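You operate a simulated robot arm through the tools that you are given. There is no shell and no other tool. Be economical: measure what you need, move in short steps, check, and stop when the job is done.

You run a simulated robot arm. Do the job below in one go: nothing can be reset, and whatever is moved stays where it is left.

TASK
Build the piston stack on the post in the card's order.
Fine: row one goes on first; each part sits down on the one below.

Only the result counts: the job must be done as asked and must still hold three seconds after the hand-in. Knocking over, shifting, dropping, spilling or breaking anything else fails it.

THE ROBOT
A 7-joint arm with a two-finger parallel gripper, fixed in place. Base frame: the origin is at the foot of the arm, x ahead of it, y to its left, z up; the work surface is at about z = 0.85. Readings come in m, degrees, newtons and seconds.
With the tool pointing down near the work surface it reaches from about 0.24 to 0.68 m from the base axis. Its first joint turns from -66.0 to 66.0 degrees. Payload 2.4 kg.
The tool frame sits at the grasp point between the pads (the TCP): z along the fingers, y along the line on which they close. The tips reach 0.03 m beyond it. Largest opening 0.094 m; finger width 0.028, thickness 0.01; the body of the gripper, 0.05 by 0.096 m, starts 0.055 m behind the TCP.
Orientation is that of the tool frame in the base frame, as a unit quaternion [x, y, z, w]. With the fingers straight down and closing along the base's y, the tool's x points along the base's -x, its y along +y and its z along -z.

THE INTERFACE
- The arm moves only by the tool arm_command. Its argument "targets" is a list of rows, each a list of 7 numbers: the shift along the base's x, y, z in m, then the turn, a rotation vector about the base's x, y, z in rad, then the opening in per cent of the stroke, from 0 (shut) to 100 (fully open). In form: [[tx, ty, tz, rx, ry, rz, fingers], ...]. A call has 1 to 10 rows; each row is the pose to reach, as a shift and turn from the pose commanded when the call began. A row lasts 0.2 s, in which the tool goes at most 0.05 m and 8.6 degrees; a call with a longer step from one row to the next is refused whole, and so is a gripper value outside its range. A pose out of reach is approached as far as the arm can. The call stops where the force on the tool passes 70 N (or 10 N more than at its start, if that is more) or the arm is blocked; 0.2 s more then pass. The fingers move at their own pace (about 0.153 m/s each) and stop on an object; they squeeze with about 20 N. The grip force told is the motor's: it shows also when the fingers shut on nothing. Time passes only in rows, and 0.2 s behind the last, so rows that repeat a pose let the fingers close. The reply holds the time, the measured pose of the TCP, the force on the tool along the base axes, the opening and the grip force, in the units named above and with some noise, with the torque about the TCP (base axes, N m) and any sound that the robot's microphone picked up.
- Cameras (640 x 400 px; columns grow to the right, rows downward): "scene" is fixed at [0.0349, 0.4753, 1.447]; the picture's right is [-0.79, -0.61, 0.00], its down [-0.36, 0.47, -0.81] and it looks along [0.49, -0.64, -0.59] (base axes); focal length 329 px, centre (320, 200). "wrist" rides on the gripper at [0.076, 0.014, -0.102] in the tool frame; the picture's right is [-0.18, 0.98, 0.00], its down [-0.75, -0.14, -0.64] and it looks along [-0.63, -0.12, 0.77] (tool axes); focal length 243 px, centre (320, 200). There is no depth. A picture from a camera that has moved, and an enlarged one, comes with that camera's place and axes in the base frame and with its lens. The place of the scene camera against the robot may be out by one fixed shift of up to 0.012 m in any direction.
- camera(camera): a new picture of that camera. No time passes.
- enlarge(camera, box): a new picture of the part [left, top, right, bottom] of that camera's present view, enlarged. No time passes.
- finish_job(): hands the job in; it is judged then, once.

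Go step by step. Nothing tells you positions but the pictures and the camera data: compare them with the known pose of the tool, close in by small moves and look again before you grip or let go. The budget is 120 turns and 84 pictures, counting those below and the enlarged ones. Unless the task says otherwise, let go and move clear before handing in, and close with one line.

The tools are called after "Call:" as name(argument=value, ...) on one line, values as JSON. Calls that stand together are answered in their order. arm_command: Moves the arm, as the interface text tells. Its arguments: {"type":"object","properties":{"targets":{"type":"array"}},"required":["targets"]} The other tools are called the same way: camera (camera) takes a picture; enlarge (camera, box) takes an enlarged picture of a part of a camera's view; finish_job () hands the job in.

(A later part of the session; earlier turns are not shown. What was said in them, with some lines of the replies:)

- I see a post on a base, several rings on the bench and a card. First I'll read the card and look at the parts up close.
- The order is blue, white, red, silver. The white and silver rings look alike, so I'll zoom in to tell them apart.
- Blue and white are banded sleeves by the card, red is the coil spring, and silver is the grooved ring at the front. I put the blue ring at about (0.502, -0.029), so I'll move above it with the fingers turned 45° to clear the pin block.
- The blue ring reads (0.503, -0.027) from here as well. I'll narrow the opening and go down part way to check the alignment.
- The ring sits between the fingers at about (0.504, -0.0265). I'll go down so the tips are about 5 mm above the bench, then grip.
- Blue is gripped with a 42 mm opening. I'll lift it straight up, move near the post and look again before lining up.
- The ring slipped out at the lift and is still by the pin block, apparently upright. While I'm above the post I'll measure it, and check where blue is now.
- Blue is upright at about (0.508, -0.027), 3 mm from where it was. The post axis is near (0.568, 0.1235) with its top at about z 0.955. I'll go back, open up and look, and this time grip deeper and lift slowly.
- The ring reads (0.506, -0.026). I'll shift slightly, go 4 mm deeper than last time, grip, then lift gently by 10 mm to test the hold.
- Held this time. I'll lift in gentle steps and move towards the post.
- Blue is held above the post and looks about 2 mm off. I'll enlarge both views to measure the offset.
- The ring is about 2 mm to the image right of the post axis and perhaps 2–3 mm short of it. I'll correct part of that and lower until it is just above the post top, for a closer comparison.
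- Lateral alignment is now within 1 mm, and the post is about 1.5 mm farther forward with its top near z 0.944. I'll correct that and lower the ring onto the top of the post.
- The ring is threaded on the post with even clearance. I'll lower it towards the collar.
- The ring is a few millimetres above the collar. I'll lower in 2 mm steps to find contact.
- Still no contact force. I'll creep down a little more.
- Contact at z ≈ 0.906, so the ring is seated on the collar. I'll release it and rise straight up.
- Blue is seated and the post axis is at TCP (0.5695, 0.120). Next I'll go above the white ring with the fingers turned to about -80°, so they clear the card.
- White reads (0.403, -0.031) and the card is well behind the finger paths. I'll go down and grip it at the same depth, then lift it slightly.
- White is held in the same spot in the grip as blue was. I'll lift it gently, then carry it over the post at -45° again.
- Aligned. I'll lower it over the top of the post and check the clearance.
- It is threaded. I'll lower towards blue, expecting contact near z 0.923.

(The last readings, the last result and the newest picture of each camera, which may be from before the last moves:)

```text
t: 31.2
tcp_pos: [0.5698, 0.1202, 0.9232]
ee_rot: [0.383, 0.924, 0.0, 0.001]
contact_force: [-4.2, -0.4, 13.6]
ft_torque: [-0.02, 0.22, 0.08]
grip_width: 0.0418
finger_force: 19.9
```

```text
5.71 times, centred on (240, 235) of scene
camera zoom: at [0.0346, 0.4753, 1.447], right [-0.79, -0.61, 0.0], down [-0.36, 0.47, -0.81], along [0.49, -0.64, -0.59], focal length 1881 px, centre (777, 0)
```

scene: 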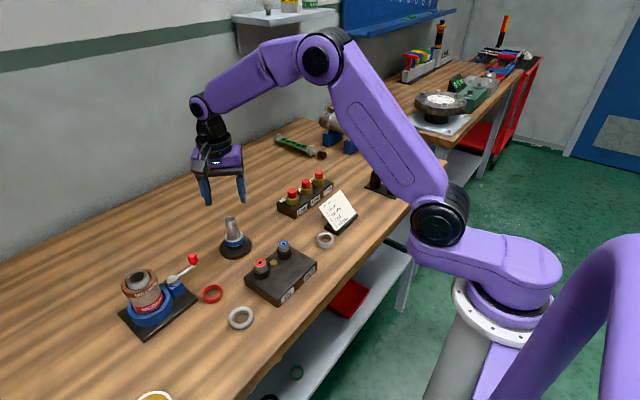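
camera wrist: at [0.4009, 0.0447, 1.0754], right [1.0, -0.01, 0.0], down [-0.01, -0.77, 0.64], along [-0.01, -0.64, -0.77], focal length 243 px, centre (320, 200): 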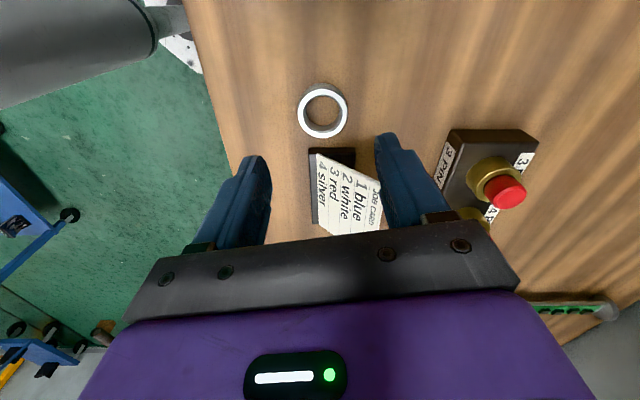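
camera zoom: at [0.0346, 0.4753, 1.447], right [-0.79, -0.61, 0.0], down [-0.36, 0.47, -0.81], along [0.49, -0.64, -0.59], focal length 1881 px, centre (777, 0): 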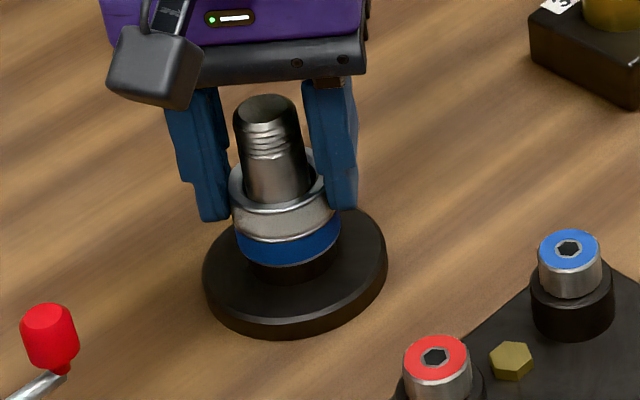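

White has landed on blue. I'll release, rise, then move above the red spring while turning the fingers to about +35°.

Call:
arm_command(targets=[[0, 0, 0.002, 0, 0, 0, 70], [0, 0, 0.002, 0, 0, 0, 70], [0, 0, 0.02, 0, 0, 0, 70], [0, 0, 0.06, 0, 0, 0, 70], [0, 0, 0.1, 0, 0, 0, 70]])

Call:
arm_command(targets=[[-0.0077, 0.0126, 0, 0, 0, 0.14, 70], [-0.0154, 0.0252, 0, 0, 0, 0.28, 70], [-0.0231, 0.0378, 0, 0, 0, 0.42, 70], [-0.0308, 0.0504, 0, 0, 0, 0.56, 70], [-0.0385, 0.063, 0, 0, 0, 0.7, 70], [-0.0462, 0.0756, 0, 0, 0, 0.84, 70], [-0.0539, 0.0882, 0, 0, 0, 0.98, 70], [-0.0616, 0.1008, 0, 0, 0, 1.12, 70], [-0.0693, 0.1134, -0.01, 0, 0, 1.26, 70], [-0.077, 0.126, -0.03, 0, 0, 1.4, 70]])

Call:
camera(camera="wrist")

Call:
enlarge(camera="scene", box=[100, 180, 300, 340])

```text
t: 32.4
tcp_pos: [0.5708, 0.1193, 1.0219]
ee_rot: [0.383, 0.924, 0.0, 0.0]
contact_force: [0.1, 0.4, 0.6]
ft_torque: [0.0, -0.05, -0.03]
grip_width: 0.0655
finger_force: 0.1
```

```text
t: 34.6
tcp_pos: [0.4937, 0.2464, 0.9909]
ee_rot: [-0.304, 0.953, 0.0, 0.0]
contact_force: [-2.0, -0.2, -0.2]
ft_torque: [-0.01, 0.02, -0.02]
grip_width: 0.066
finger_force: 0.0
```

```text
42 pictures are left
camera wrist: at [0.4229, 0.2143, 1.0932], right [-0.42, 0.91, 0.0], down [0.7, 0.32, 0.64], along [0.58, 0.27, -0.77], focal length 243 px, centre (320, 200)
```

wrist: 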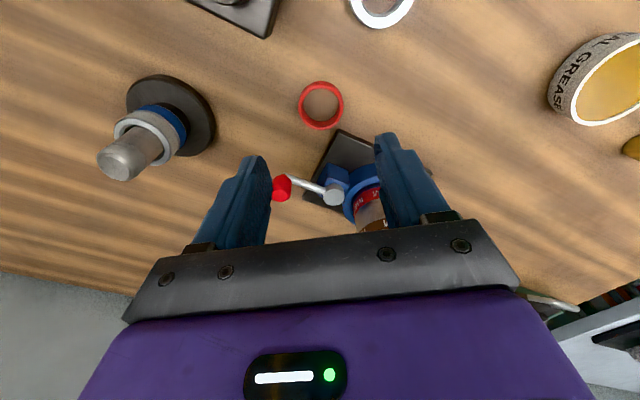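

```text
2.50 times, centred on (200, 260) of scene
camera zoom: at [0.035, 0.4753, 1.447], right [-0.79, -0.61, 0.0], down [-0.36, 0.47, -0.81], along [0.49, -0.64, -0.59], focal length 823 px, centre (620, 50)
```

zoom: 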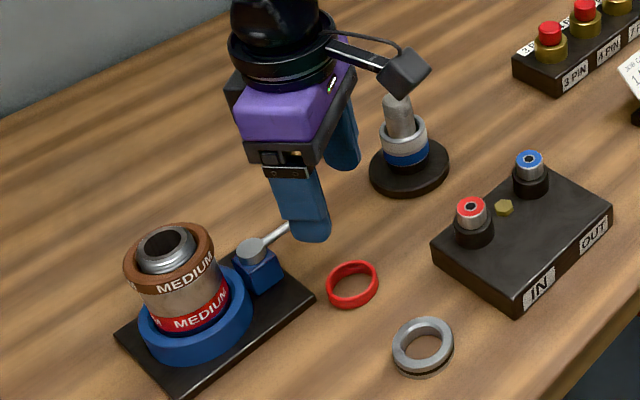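

The red spring is centred between the fingers, and the lever and plate are at least 2 cm clear. I'll go down and grip it.

Call:
arm_command(targets=[[-0.0003, 0.0012, -0.03, 0, 0, 0, 70], [-0.0003, 0.0012, -0.06, 0, 0, 0, 70]])

Call:
enlarge(camera="wrist", box=[200, 80, 440, 230])

```text
t: 35.2
tcp_pos: [0.4922, 0.2485, 0.9302]
ee_rot: [-0.303, 0.953, 0.001, 0.001]
contact_force: [0.2, -0.1, -0.4]
ft_torque: [-0.05, 0.03, 0.01]
grip_width: 0.0657
finger_force: 0.1
```

```text
2.67 times, centred on (320, 155) of wrist
camera zoom: at [0.4223, 0.2153, 1.0327], right [-0.42, 0.91, 0.0], down [0.7, 0.32, 0.64], along [0.58, 0.27, -0.77], focal length 647 px, centre (320, 320)
```

zoom: 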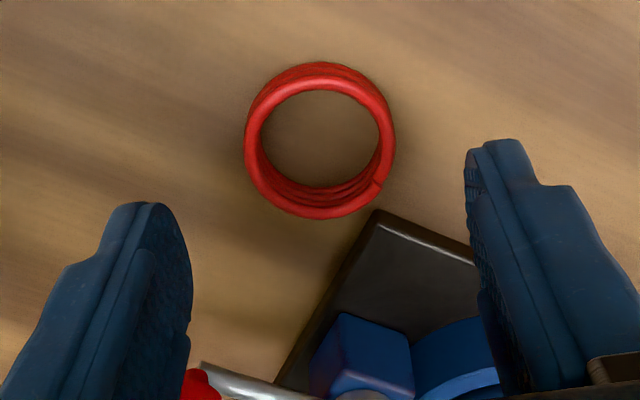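

Nearly centred. I'll move 1.5 mm forward, go down, grip and make a small test lift.

Call:
arm_command(targets=[[0.0013, 0.0006, -0.02, 0, 0, 0, 70], [0.0013, 0.0006, -0.038, 0, 0, 0, 70], [0.0013, 0.0006, -0.048, 0, 0, 0, 70], [0.0013, 0.0006, -0.048, 0, 0, 0, 0], [0.0013, 0.0006, -0.048, 0, 0, 0, 0], [0.0013, 0.0006, -0.048, 0, 0, 0, 0], [0.0013, 0.0006, -0.048, 0, 0, 0, 0]])

Call:
arm_command(targets=[[0, 0, 0.003, 0, 0, 0, 0], [0, 0, 0.007, 0, 0, 0, 0], [0, 0, 0.012, 0, 0, 0, 0]])

Call:
enlarge(camera="wrist", box=[200, 80, 440, 230])

Call:
enlarge(camera="scene", box=[170, 250, 270, 320])

```text
t: 36.8
tcp_pos: [0.4943, 0.247, 0.8824]
ee_rot: [-0.303, 0.953, 0.0, 0.0]
contact_force: [-0.3, -0.1, 0.2]
ft_torque: [0.04, 0.0, -0.01]
grip_width: 0.0416
finger_force: 20.6
```

```text
t: 37.6
tcp_pos: [0.4947, 0.2473, 0.8949]
ee_rot: [-0.302, 0.953, 0.0, 0.0]
contact_force: [0.7, 0.0, 0.0]
ft_torque: [-0.02, 0.0, -0.02]
grip_width: 0.0415
finger_force: 20.0
```

```text
2.67 times, centred on (320, 155) of wrist
camera zoom: at [0.4243, 0.2155, 0.9973], right [-0.42, 0.91, 0.0], down [0.7, 0.32, 0.64], along [0.58, 0.27, -0.77], focal length 647 px, centre (320, 320)
```

zoom: 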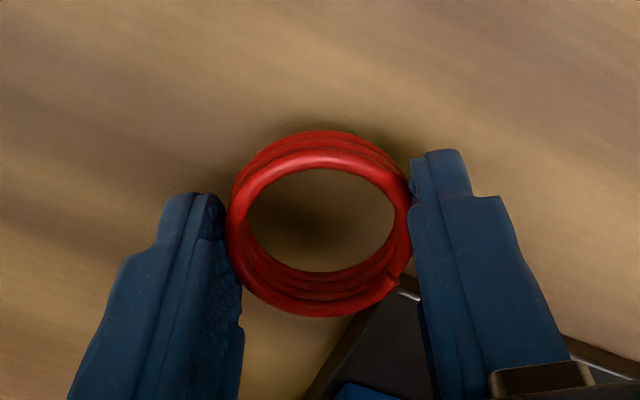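

```text
5.71 times, centred on (220, 285) of scene
camera zoom: at [0.035, 0.4753, 1.447], right [-0.79, -0.61, 0.0], down [-0.36, 0.47, -0.81], along [0.49, -0.64, -0.59], focal length 1881 px, centre (891, -286)
```

zoom: 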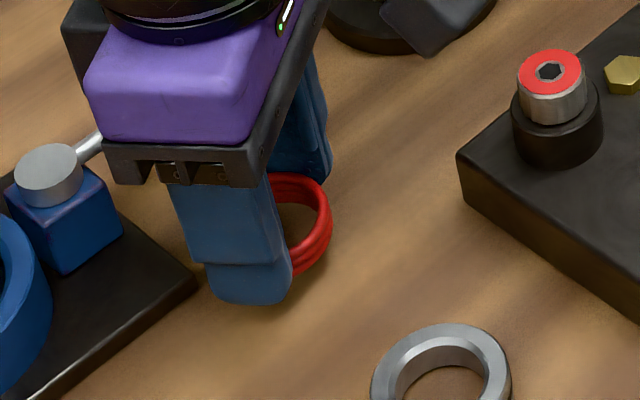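

Red is held well. I'll lift it gently and carry it to the post, keeping this orientation.

Call:
arm_command(targets=[[0, 0, 0.006, 0, 0, 0, 0], [0, 0, 0.018, 0, 0, 0, 0], [0, 0, 0.034, 0, 0, 0, 0], [0, 0, 0.052, 0, 0, 0, 0], [0, 0, 0.07, 0, 0, 0, 0], [0, 0, 0.088, 0, 0, 0, 0], [0, 0, 0.102, 0, 0, 0, 0], [0, 0, 0.111, 0, 0, 0, 0], [0, 0, 0.116, 0, 0, 0, 0]])

Call:
arm_command(targets=[[0.003, -0.005, 0, 0, 0, 0, 0], [0.01, -0.017, 0, 0, 0, 0, 0], [0.021, -0.036, 0, 0, 0, 0, 0], [0.033, -0.056, 0, 0, 0, 0, 0], [0.045, -0.077, 0, 0, 0, 0, 0], [0.057, -0.097, 0, 0, 0, 0, 0], [0.067, -0.114, 0, 0, 0, 0, 0], [0.072, -0.124, 0, 0, 0, 0, 0], [0.0748, -0.128, 0, 0, 0, 0, 0]])

Call:
enlarge(camera="wrist", box=[264, 45, 376, 215])

Call:
enlarge(camera="scene", box=[200, 185, 280, 255])

```text
t: 39.6
tcp_pos: [0.4947, 0.2479, 1.0109]
ee_rot: [-0.302, 0.953, 0.001, 0.0]
contact_force: [0.1, 0.0, -1.3]
ft_torque: [0.0, 0.01, 0.02]
grip_width: 0.0412
finger_force: 19.8
```

```text
t: 41.6
tcp_pos: [0.5695, 0.1184, 1.0102]
ee_rot: [-0.302, 0.953, 0.0, -0.001]
contact_force: [1.2, 0.2, -0.8]
ft_torque: [0.0, 0.02, 0.0]
grip_width: 0.0414
finger_force: 19.9
```

```text
2.35 times, centred on (320, 130) of wrist
camera zoom: at [0.4993, 0.0867, 1.1134], right [-0.42, 0.91, 0.0], down [0.7, 0.32, 0.64], along [0.58, 0.27, -0.77], focal length 571 px, centre (320, 365)
```

zoom: 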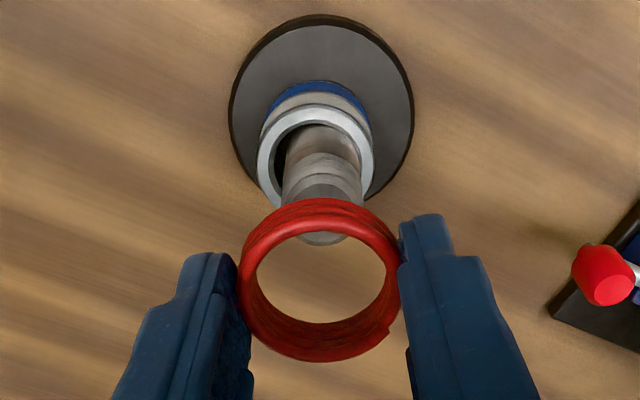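

```text
5.71 times, centred on (240, 220) of scene
camera zoom: at [0.035, 0.4753, 1.447], right [-0.79, -0.61, 0.0], down [-0.36, 0.47, -0.81], along [0.49, -0.64, -0.59], focal length 1881 px, centre (777, 86)
```

zoom: 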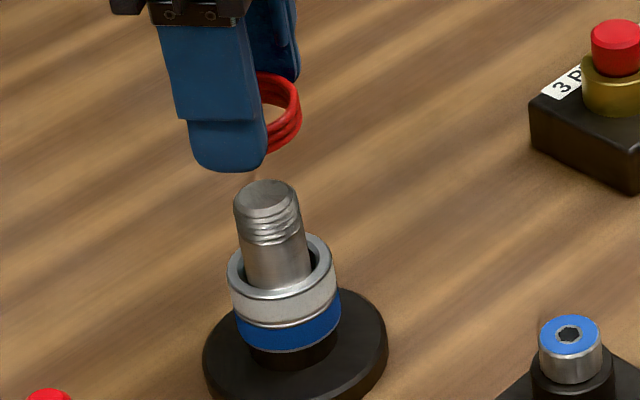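

Aligned over the post. I'll lower red past the post top and check.

Call:
arm_command(targets=[[0, 0, -0.01, 0, 0, 0, 0], [0, 0, -0.022, 0, 0, 0, 0], [0, 0, -0.03, 0, 0, 0, 0], [0, 0, -0.036, 0, 0, 0, 0], [0, 0, -0.042, 0, 0, 0, 0], [0, 0, -0.048, 0, 0, 0, 0]])

Call:
enlarge(camera="wrist", box=[264, 45, 376, 215])

```text
t: 43.0
tcp_pos: [0.5695, 0.1195, 0.9621]
ee_rot: [-0.303, 0.953, 0.0, -0.001]
contact_force: [-0.5, 0.0, -0.9]
ft_torque: [-0.02, -0.01, 0.01]
grip_width: 0.0412
finger_force: 19.9
```

```text
2.35 times, centred on (320, 130) of wrist
camera zoom: at [0.4991, 0.0876, 1.065], right [-0.42, 0.91, 0.0], down [0.7, 0.32, 0.64], along [0.58, 0.27, -0.77], focal length 571 px, centre (320, 365)
```

zoom: 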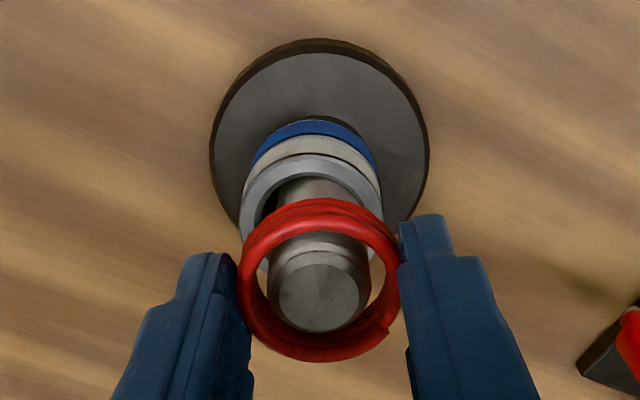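

It is threaded and centred. I'll lower it to white, expecting contact near z 0.940.

Call:
arm_command(targets=[[0, 0, -0.008, 0, 0, 0, 0], [0, 0, -0.015, 0, 0, 0, 0], [0, 0, -0.019, 0, 0, 0, 0], [0, 0, -0.021, 0, 0, 0, 0], [0, 0, -0.022, 0, 0, 0, 0], [0, 0, -0.023, 0, 0, 0, 0]])

Call:
enlarge(camera="scene", box=[200, 200, 280, 270])

Call:
enlarge(camera="wrist", box=[264, 45, 376, 215])

```text
t: 44.4
tcp_pos: [0.5683, 0.1195, 0.9404]
ee_rot: [-0.302, 0.953, -0.001, 0.0]
contact_force: [0.8, -0.5, -0.2]
ft_torque: [-0.01, 0.02, -0.04]
grip_width: 0.0415
finger_force: 20.5
```

```text
5.71 times, centred on (240, 235) of scene
camera zoom: at [0.035, 0.4753, 1.447], right [-0.79, -0.61, 0.0], down [-0.36, 0.47, -0.81], along [0.49, -0.64, -0.59], focal length 1881 px, centre (777, 0)
```

zoom: 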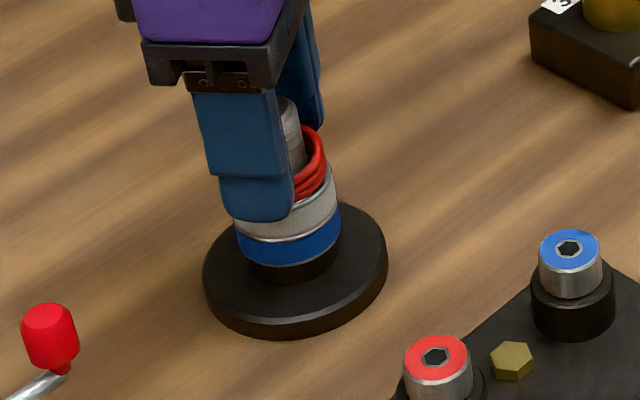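

```text
2.35 times, centred on (320, 130) of wrist
camera zoom: at [0.4989, 0.0874, 1.0424], right [-0.42, 0.91, 0.0], down [0.7, 0.32, 0.64], along [0.58, 0.27, -0.77], focal length 571 px, centre (320, 365)
```

zoom: 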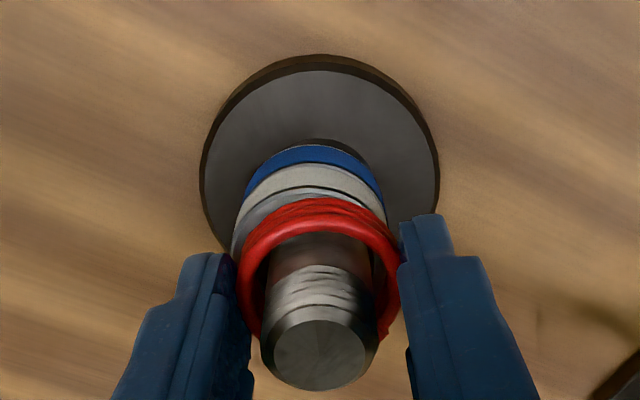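

Red is within about 1 mm of white, and the fingertips are only just above white's top. I'll release here and rise.

Call:
arm_command(targets=[[0, 0, 0, 0, 0, 0, 70], [0, 0, 0, 0, 0, 0, 70], [0, 0, 0.02, 0, 0, 0, 70], [0, 0, 0.055, 0, 0, 0, 70], [0, 0, 0.085, 0, 0, 0, 70]])

Call:
enlarge(camera="scene", box=[200, 200, 280, 270])

Call:
enlarge(camera="wrist", box=[264, 45, 376, 215])

```text
t: 45.6
tcp_pos: [0.5698, 0.1203, 1.026]
ee_rot: [-0.302, 0.953, 0.0, 0.0]
contact_force: [0.4, 0.2, 0.5]
ft_torque: [0.01, -0.01, 0.0]
grip_width: 0.0655
finger_force: 0.1
```

```text
5.71 times, centred on (240, 235) of scene
camera zoom: at [0.0349, 0.4753, 1.447], right [-0.79, -0.61, 0.0], down [-0.36, 0.47, -0.81], along [0.49, -0.64, -0.59], focal length 1881 px, centre (777, 0)
```

zoom: 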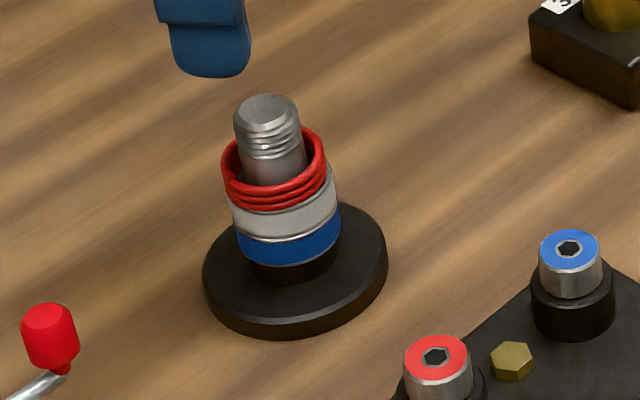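

```text
2.35 times, centred on (320, 130) of wrist
camera zoom: at [0.4996, 0.0874, 1.1279], right [-0.42, 0.91, 0.0], down [0.7, 0.32, 0.64], along [0.58, 0.27, -0.77], focal length 571 px, centre (320, 365)
```

zoom: 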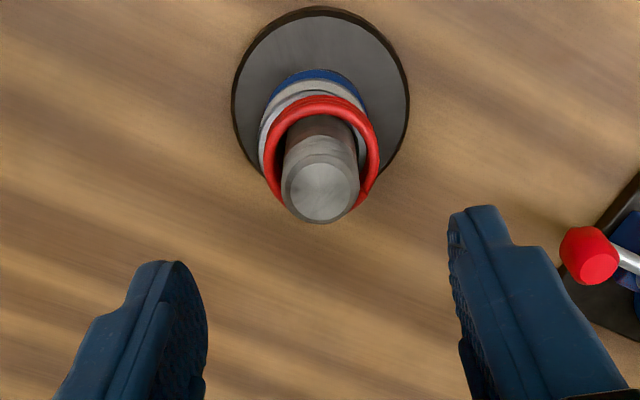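

Blue, white and red are stacked in order. Next is the silver ring near (0.399, 0.2525); I'll move above it with a wider opening.

Call:
arm_command(targets=[[-0.034, 0.0265, 0, 0, 0, 0, 85], [-0.068, 0.053, 0, 0, 0, 0, 85], [-0.102, 0.0795, 0, 0, 0, 0, 85], [-0.136, 0.106, -0.02, 0, 0, 0, 85], [-0.1705, 0.1325, -0.045, 0, 0, 0, 85], [-0.1705, 0.1325, -0.07, 0, 0, 0, 85]])

Call:
camera(camera="wrist")

```text
refused: row 5 steps farther than a row can; nothing moved
```

```text
30 pictures are left
camera wrist: at [0.4996, 0.0874, 1.1279], right [-0.42, 0.91, 0.0], down [0.7, 0.32, 0.64], along [0.58, 0.27, -0.77], focal length 243 px, centre (320, 200)
```

wrist: 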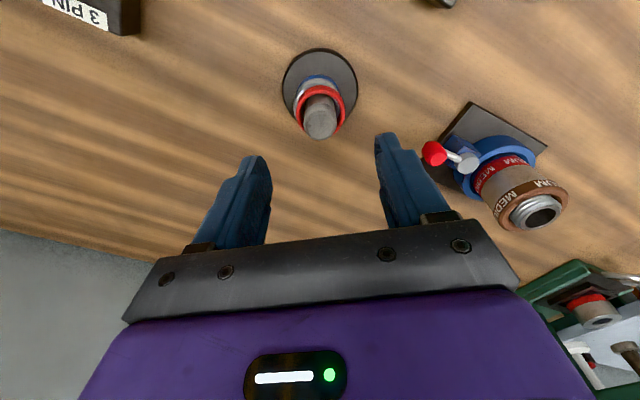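

One row was too long, so the whole call was refused. I'll resend it with smaller steps.

Call:
arm_command(targets=[[-0.034, 0.0265, 0, 0, 0, 0, 85], [-0.068, 0.053, 0, 0, 0, 0, 85], [-0.102, 0.0795, 0, 0, 0, 0, 85], [-0.136, 0.106, 0, 0, 0, 0, 85], [-0.1705, 0.1325, 0, 0, 0, 0, 85], [-0.1705, 0.1325, -0.04, 0, 0, 0, 85], [-0.1705, 0.1325, -0.07, 0, 0, 0, 85]])

Call:
camera(camera="wrist")

```text
t: 47.2
tcp_pos: [0.3991, 0.2528, 0.9552]
ee_rot: [-0.303, 0.953, 0.0, 0.0]
contact_force: [-0.4, -0.7, 0.4]
ft_torque: [-0.06, -0.04, -0.03]
grip_width: 0.08
finger_force: 0.0
```

```text
29 pictures are left
camera wrist: at [0.3284, 0.2202, 1.0577], right [-0.42, 0.91, 0.0], down [0.7, 0.32, 0.64], along [0.58, 0.27, -0.77], focal length 243 px, centre (320, 200)
```

wrist: 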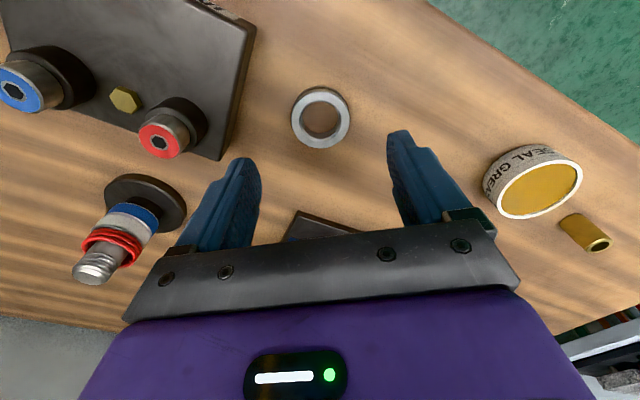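

Silver is centred between the fingers and the block is clear. I'll go down, grip and test the lift.

Call:
arm_command(targets=[[0.0002, -0.0006, -0.025, 0, 0, 0, 85], [0.0002, -0.0006, -0.05, 0, 0, 0, 85], [0.0002, -0.0006, -0.066, 0, 0, 0, 85], [0.0002, -0.0006, -0.073, 0, 0, 0, 85], [0.0002, -0.0006, -0.073, 0, 0, 0, 0], [0.0002, -0.0006, -0.073, 0, 0, 0, 0], [0.0002, -0.0006, -0.073, 0, 0, 0, 0], [0.0002, -0.0006, -0.073, 0, 0, 0, 0]])

Call:
arm_command(targets=[[0, 0, 0.003, 0, 0, 0, 0], [0, 0, 0.007, 0, 0, 0, 0], [0, 0, 0.012, 0, 0, 0, 0]])

Call:
enlarge(camera="wrist", box=[200, 80, 440, 230])

Call:
enlarge(camera="scene", box=[190, 270, 290, 340])

```text
t: 49.0
tcp_pos: [0.3991, 0.2515, 0.8815]
ee_rot: [-0.303, 0.953, 0.0, 0.0]
contact_force: [0.6, 0.0, 0.5]
ft_torque: [0.02, -0.03, -0.05]
grip_width: 0.0466
finger_force: 19.7
```

```text
t: 49.8
tcp_pos: [0.3981, 0.2519, 0.8933]
ee_rot: [-0.302, 0.953, 0.0, 0.0]
contact_force: [0.3, -0.4, 0.0]
ft_torque: [-0.01, 0.01, -0.03]
grip_width: 0.0464
finger_force: 20.5
```

```text
2.67 times, centred on (320, 155) of wrist
camera zoom: at [0.3281, 0.2197, 0.9962], right [-0.42, 0.91, 0.0], down [0.7, 0.32, 0.64], along [0.58, 0.27, -0.77], focal length 647 px, centre (320, 320)
```

zoom: 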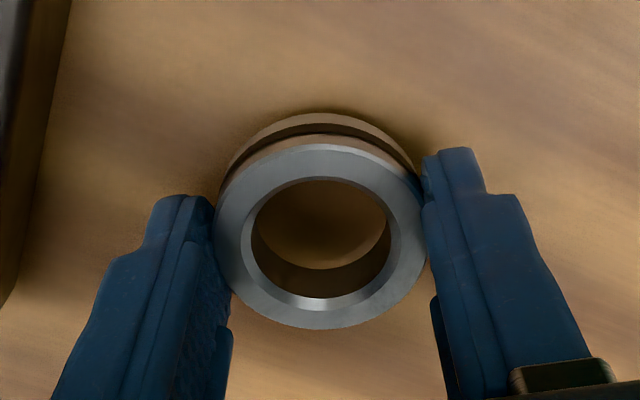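

```text
5.71 times, centred on (240, 305) of scene
camera zoom: at [0.035, 0.4753, 1.447], right [-0.79, -0.61, 0.0], down [-0.36, 0.47, -0.81], along [0.49, -0.64, -0.59], focal length 1881 px, centre (777, -400)
```

zoom: 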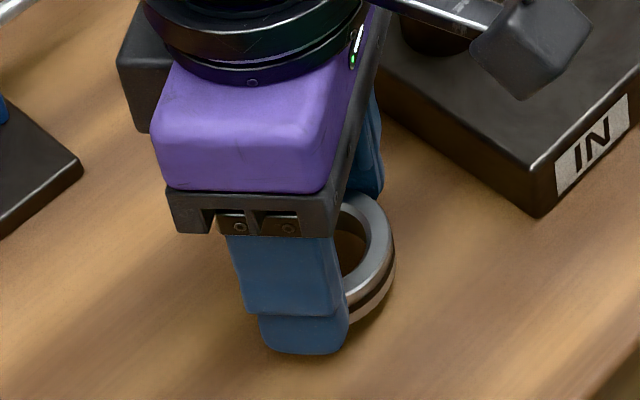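

Silver is held. I'll lift it gently and carry it to the post.

Call:
arm_command(targets=[[0, 0, 0.006, 0, 0, 0, 0], [0, 0, 0.018, 0, 0, 0, 0], [0, 0, 0.034, 0, 0, 0, 0], [0, 0, 0.052, 0, 0, 0, 0], [0, 0, 0.07, 0, 0, 0, 0], [0, 0, 0.088, 0, 0, 0, 0], [0, 0, 0.102, 0, 0, 0, 0], [0, 0, 0.112, 0, 0, 0, 0], [0, 0, 0.117, 0, 0, 0, 0]])

Call:
arm_command(targets=[[0.007, -0.0054, 0, 0, 0, 0, 0], [0.02, -0.0155, 0, 0, 0, 0, 0], [0.038, -0.0294, 0, 0, 0, 0, 0], [0.06, -0.0464, 0, 0, 0, 0, 0], [0.083, -0.0641, 0, 0, 0, 0, 0], [0.106, -0.0819, 0, 0, 0, 0, 0], [0.129, -0.0997, 0, 0, 0, 0, 0], [0.15, -0.1159, 0, 0, 0, 0, 0], [0.164, -0.1267, 0, 0, 0, 0, 0], [0.1715, -0.1325, 0, 0, 0, 0, 0]])

Call:
enlarge(camera="wrist", box=[264, 45, 376, 215])

Call:
enlarge(camera="scene", box=[200, 185, 280, 255])

```text
t: 51.8
tcp_pos: [0.3991, 0.2515, 1.0114]
ee_rot: [-0.302, 0.953, -0.001, -0.001]
contact_force: [0.4, -0.6, -0.8]
ft_torque: [0.02, 0.0, 0.05]
grip_width: 0.0467
finger_force: 19.7
```

```text
t: 54.0
tcp_pos: [0.5706, 0.1177, 1.0111]
ee_rot: [-0.303, 0.953, 0.001, 0.0]
contact_force: [0.4, -0.8, -0.2]
ft_torque: [-0.02, -0.02, 0.0]
grip_width: 0.0465
finger_force: 20.1
```

```text
2.35 times, centred on (320, 130) of wrist
camera zoom: at [0.5, 0.086, 1.1134], right [-0.42, 0.91, 0.0], down [0.7, 0.32, 0.64], along [0.58, 0.27, -0.77], focal length 571 px, centre (320, 365)
```

zoom: 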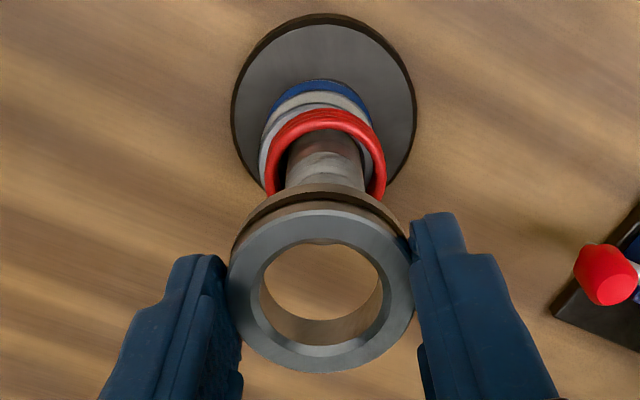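

```text
5.71 times, centred on (240, 220) of scene
camera zoom: at [0.035, 0.4753, 1.447], right [-0.79, -0.61, 0.0], down [-0.36, 0.47, -0.81], along [0.49, -0.64, -0.59], focal length 1881 px, centre (777, 86)
```

zoom: 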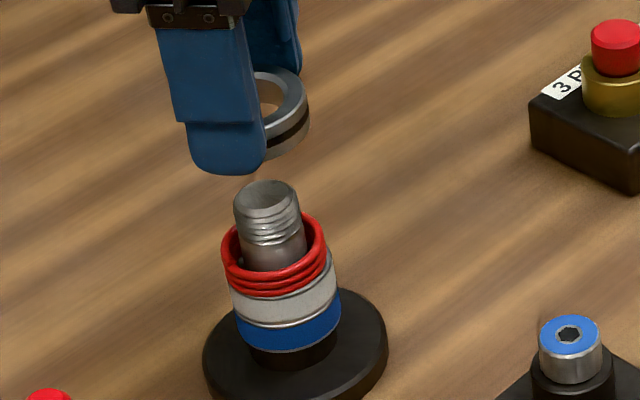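

The ring is about 1.8 mm to the image left of the post. I'll correct that, lower over the post top and check.

Call:
arm_command(targets=[[-0.0008, 0.0016, -0.008, 0, 0, 0, 0], [-0.0008, 0.0016, -0.02, 0, 0, 0, 0], [-0.0008, 0.0016, -0.03, 0, 0, 0, 0], [-0.0008, 0.0016, -0.036, 0, 0, 0, 0], [-0.0008, 0.0016, -0.041, 0, 0, 0, 0], [-0.0008, 0.0016, -0.045, 0, 0, 0, 0]])

Call:
enlarge(camera="wrist", box=[264, 45, 376, 215])

Call:
enlarge(camera="scene", box=[200, 185, 280, 255])

```text
t: 55.4
tcp_pos: [0.5696, 0.1196, 0.9654]
ee_rot: [-0.303, 0.953, 0.0, -0.001]
contact_force: [-0.4, 0.9, -1.3]
ft_torque: [0.04, -0.03, 0.0]
grip_width: 0.0465
finger_force: 19.8
```

```text
2.35 times, centred on (320, 130) of wrist
camera zoom: at [0.4994, 0.0882, 1.0682], right [-0.42, 0.91, 0.0], down [0.7, 0.32, 0.64], along [0.58, 0.27, -0.77], focal length 571 px, centre (320, 365)
```

zoom: 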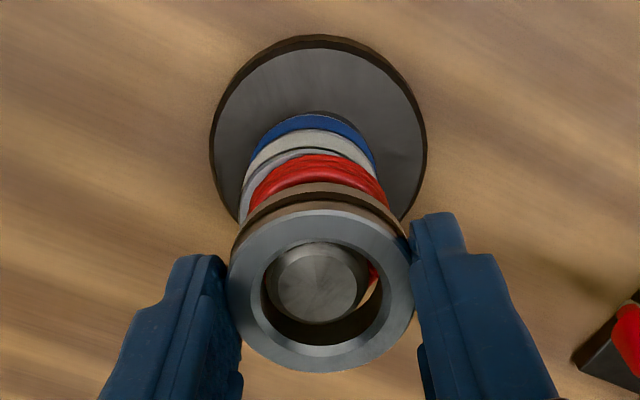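

```text
5.71 times, centred on (240, 220) of scene
camera zoom: at [0.035, 0.4753, 1.447], right [-0.79, -0.61, 0.0], down [-0.36, 0.47, -0.81], along [0.49, -0.64, -0.59], focal length 1881 px, centre (777, 86)
```

zoom: 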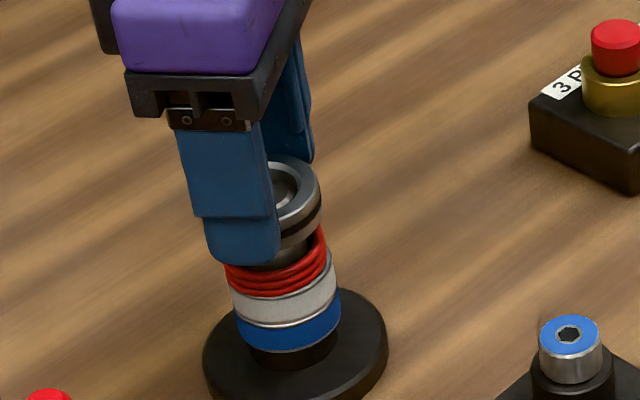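

It is threaded. I'll make a small centring nudge and lower onto red, expecting contact near z 0.952.

Call:
arm_command(targets=[[-0.0003, -0.0007, -0.004, 0, 0, 0, 0], [-0.0003, -0.0007, -0.008, 0, 0, 0, 0], [-0.0003, -0.0007, -0.011, 0, 0, 0, 0], [-0.0003, -0.0007, -0.012, 0, 0, 0, 0], [-0.0003, -0.0007, -0.013, 0, 0, 0, 0]])

Call:
enlarge(camera="scene", box=[200, 195, 280, 265])

```text
t: 56.6
tcp_pos: [0.5679, 0.1199, 0.9528]
ee_rot: [-0.303, 0.953, 0.0, -0.001]
contact_force: [-2.6, -1.1, 8.6]
ft_torque: [-0.04, 0.24, 0.01]
grip_width: 0.0466
finger_force: 20.0
```

```text
5.71 times, centred on (240, 230) of scene
camera zoom: at [0.0347, 0.4753, 1.447], right [-0.79, -0.61, 0.0], down [-0.36, 0.47, -0.81], along [0.49, -0.64, -0.59], focal length 1881 px, centre (777, 29)
```

zoom: 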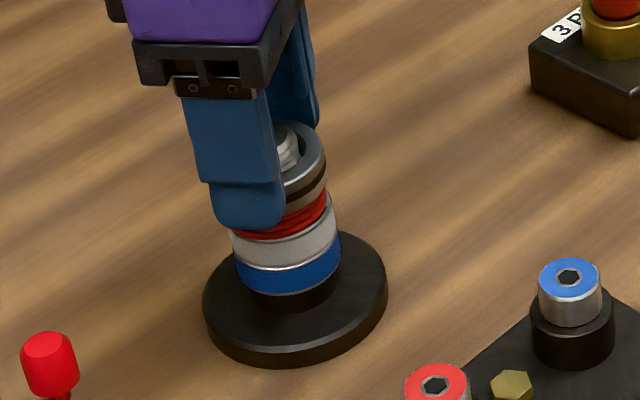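

Silver rests on red with 8.6 N of contact force. I'll release, rise straight up and move clear.

Call:
arm_command(targets=[[0, 0, 0.0005, 0, 0, 0, 75], [0, 0, 0.0005, 0, 0, 0, 75], [0, 0, 0.015, 0, 0, 0, 75], [0, 0, 0.045, 0, 0, 0, 75], [0, 0, 0.09, 0, 0, 0, 75], [-0.03, 0, 0.12, 0, 0, 0, 75], [-0.06, 0, 0.15, 0, 0, 0, 75], [-0.06, 0, 0.15, 0, 0, 0, 75]])

Call:
camera(camera="scene")

Call:
enlarge(camera="scene", box=[200, 200, 280, 270])

Call:
camera(camera="wrist")

```text
t: 58.4
tcp_pos: [0.509, 0.1198, 1.1024]
ee_rot: [-0.302, 0.953, 0.0, -0.001]
contact_force: [-0.2, -0.8, 0.2]
ft_torque: [0.03, -0.02, 0.02]
grip_width: 0.0704
finger_force: 0.1
```

```text
21 pictures are left
```

scene: 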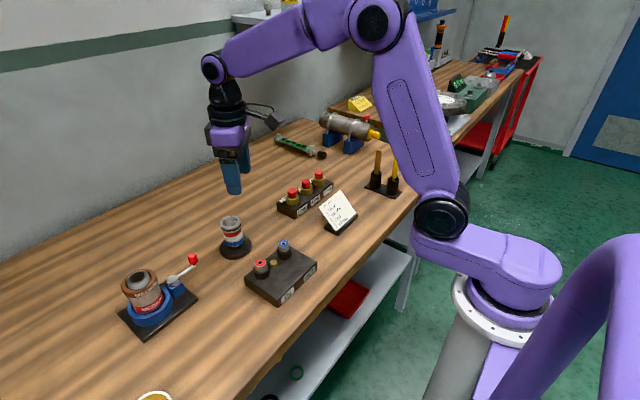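

```text
5.71 times, centred on (240, 235) of scene
camera zoom: at [0.0349, 0.4753, 1.447], right [-0.79, -0.61, 0.0], down [-0.36, 0.47, -0.81], along [0.49, -0.64, -0.59], focal length 1881 px, centre (777, 0)
```

zoom: 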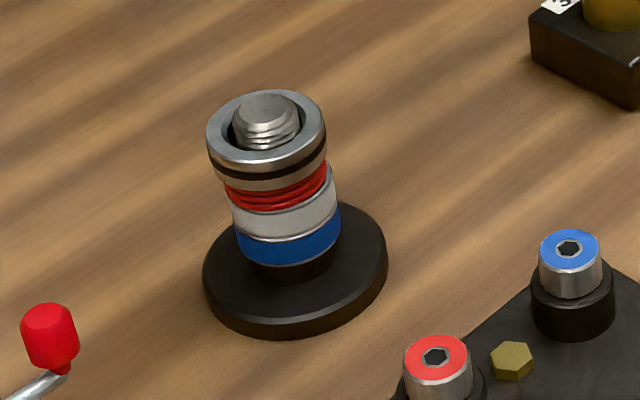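

```text
19 pictures are left
camera wrist: at [0.438, 0.0869, 1.2044], right [-0.42, 0.91, 0.0], down [0.7, 0.32, 0.64], along [0.58, 0.27, -0.77], focal length 243 px, centre (320, 200)
```

wrist: 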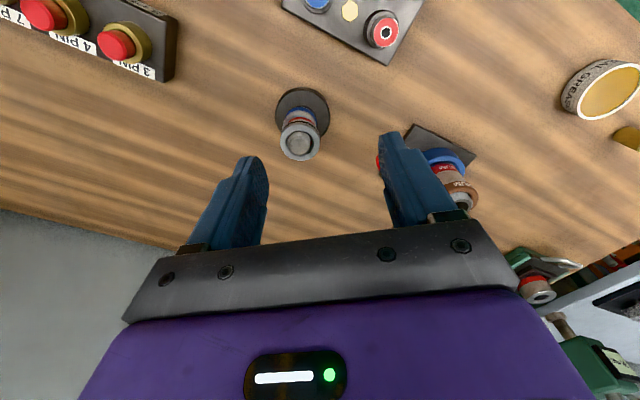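

All four parts are on the post in order (blue, white, red, silver), each resting on the one below. The arm is clear and nothing else on the bench has moved, so I'll hand in.

Call:
finish_job()

```text
The job is handed in.
```

The piston stack is on the post in the card's order (blue, white, red, silver, from the bottom up), and the job is handed in with the gripper open and clear.
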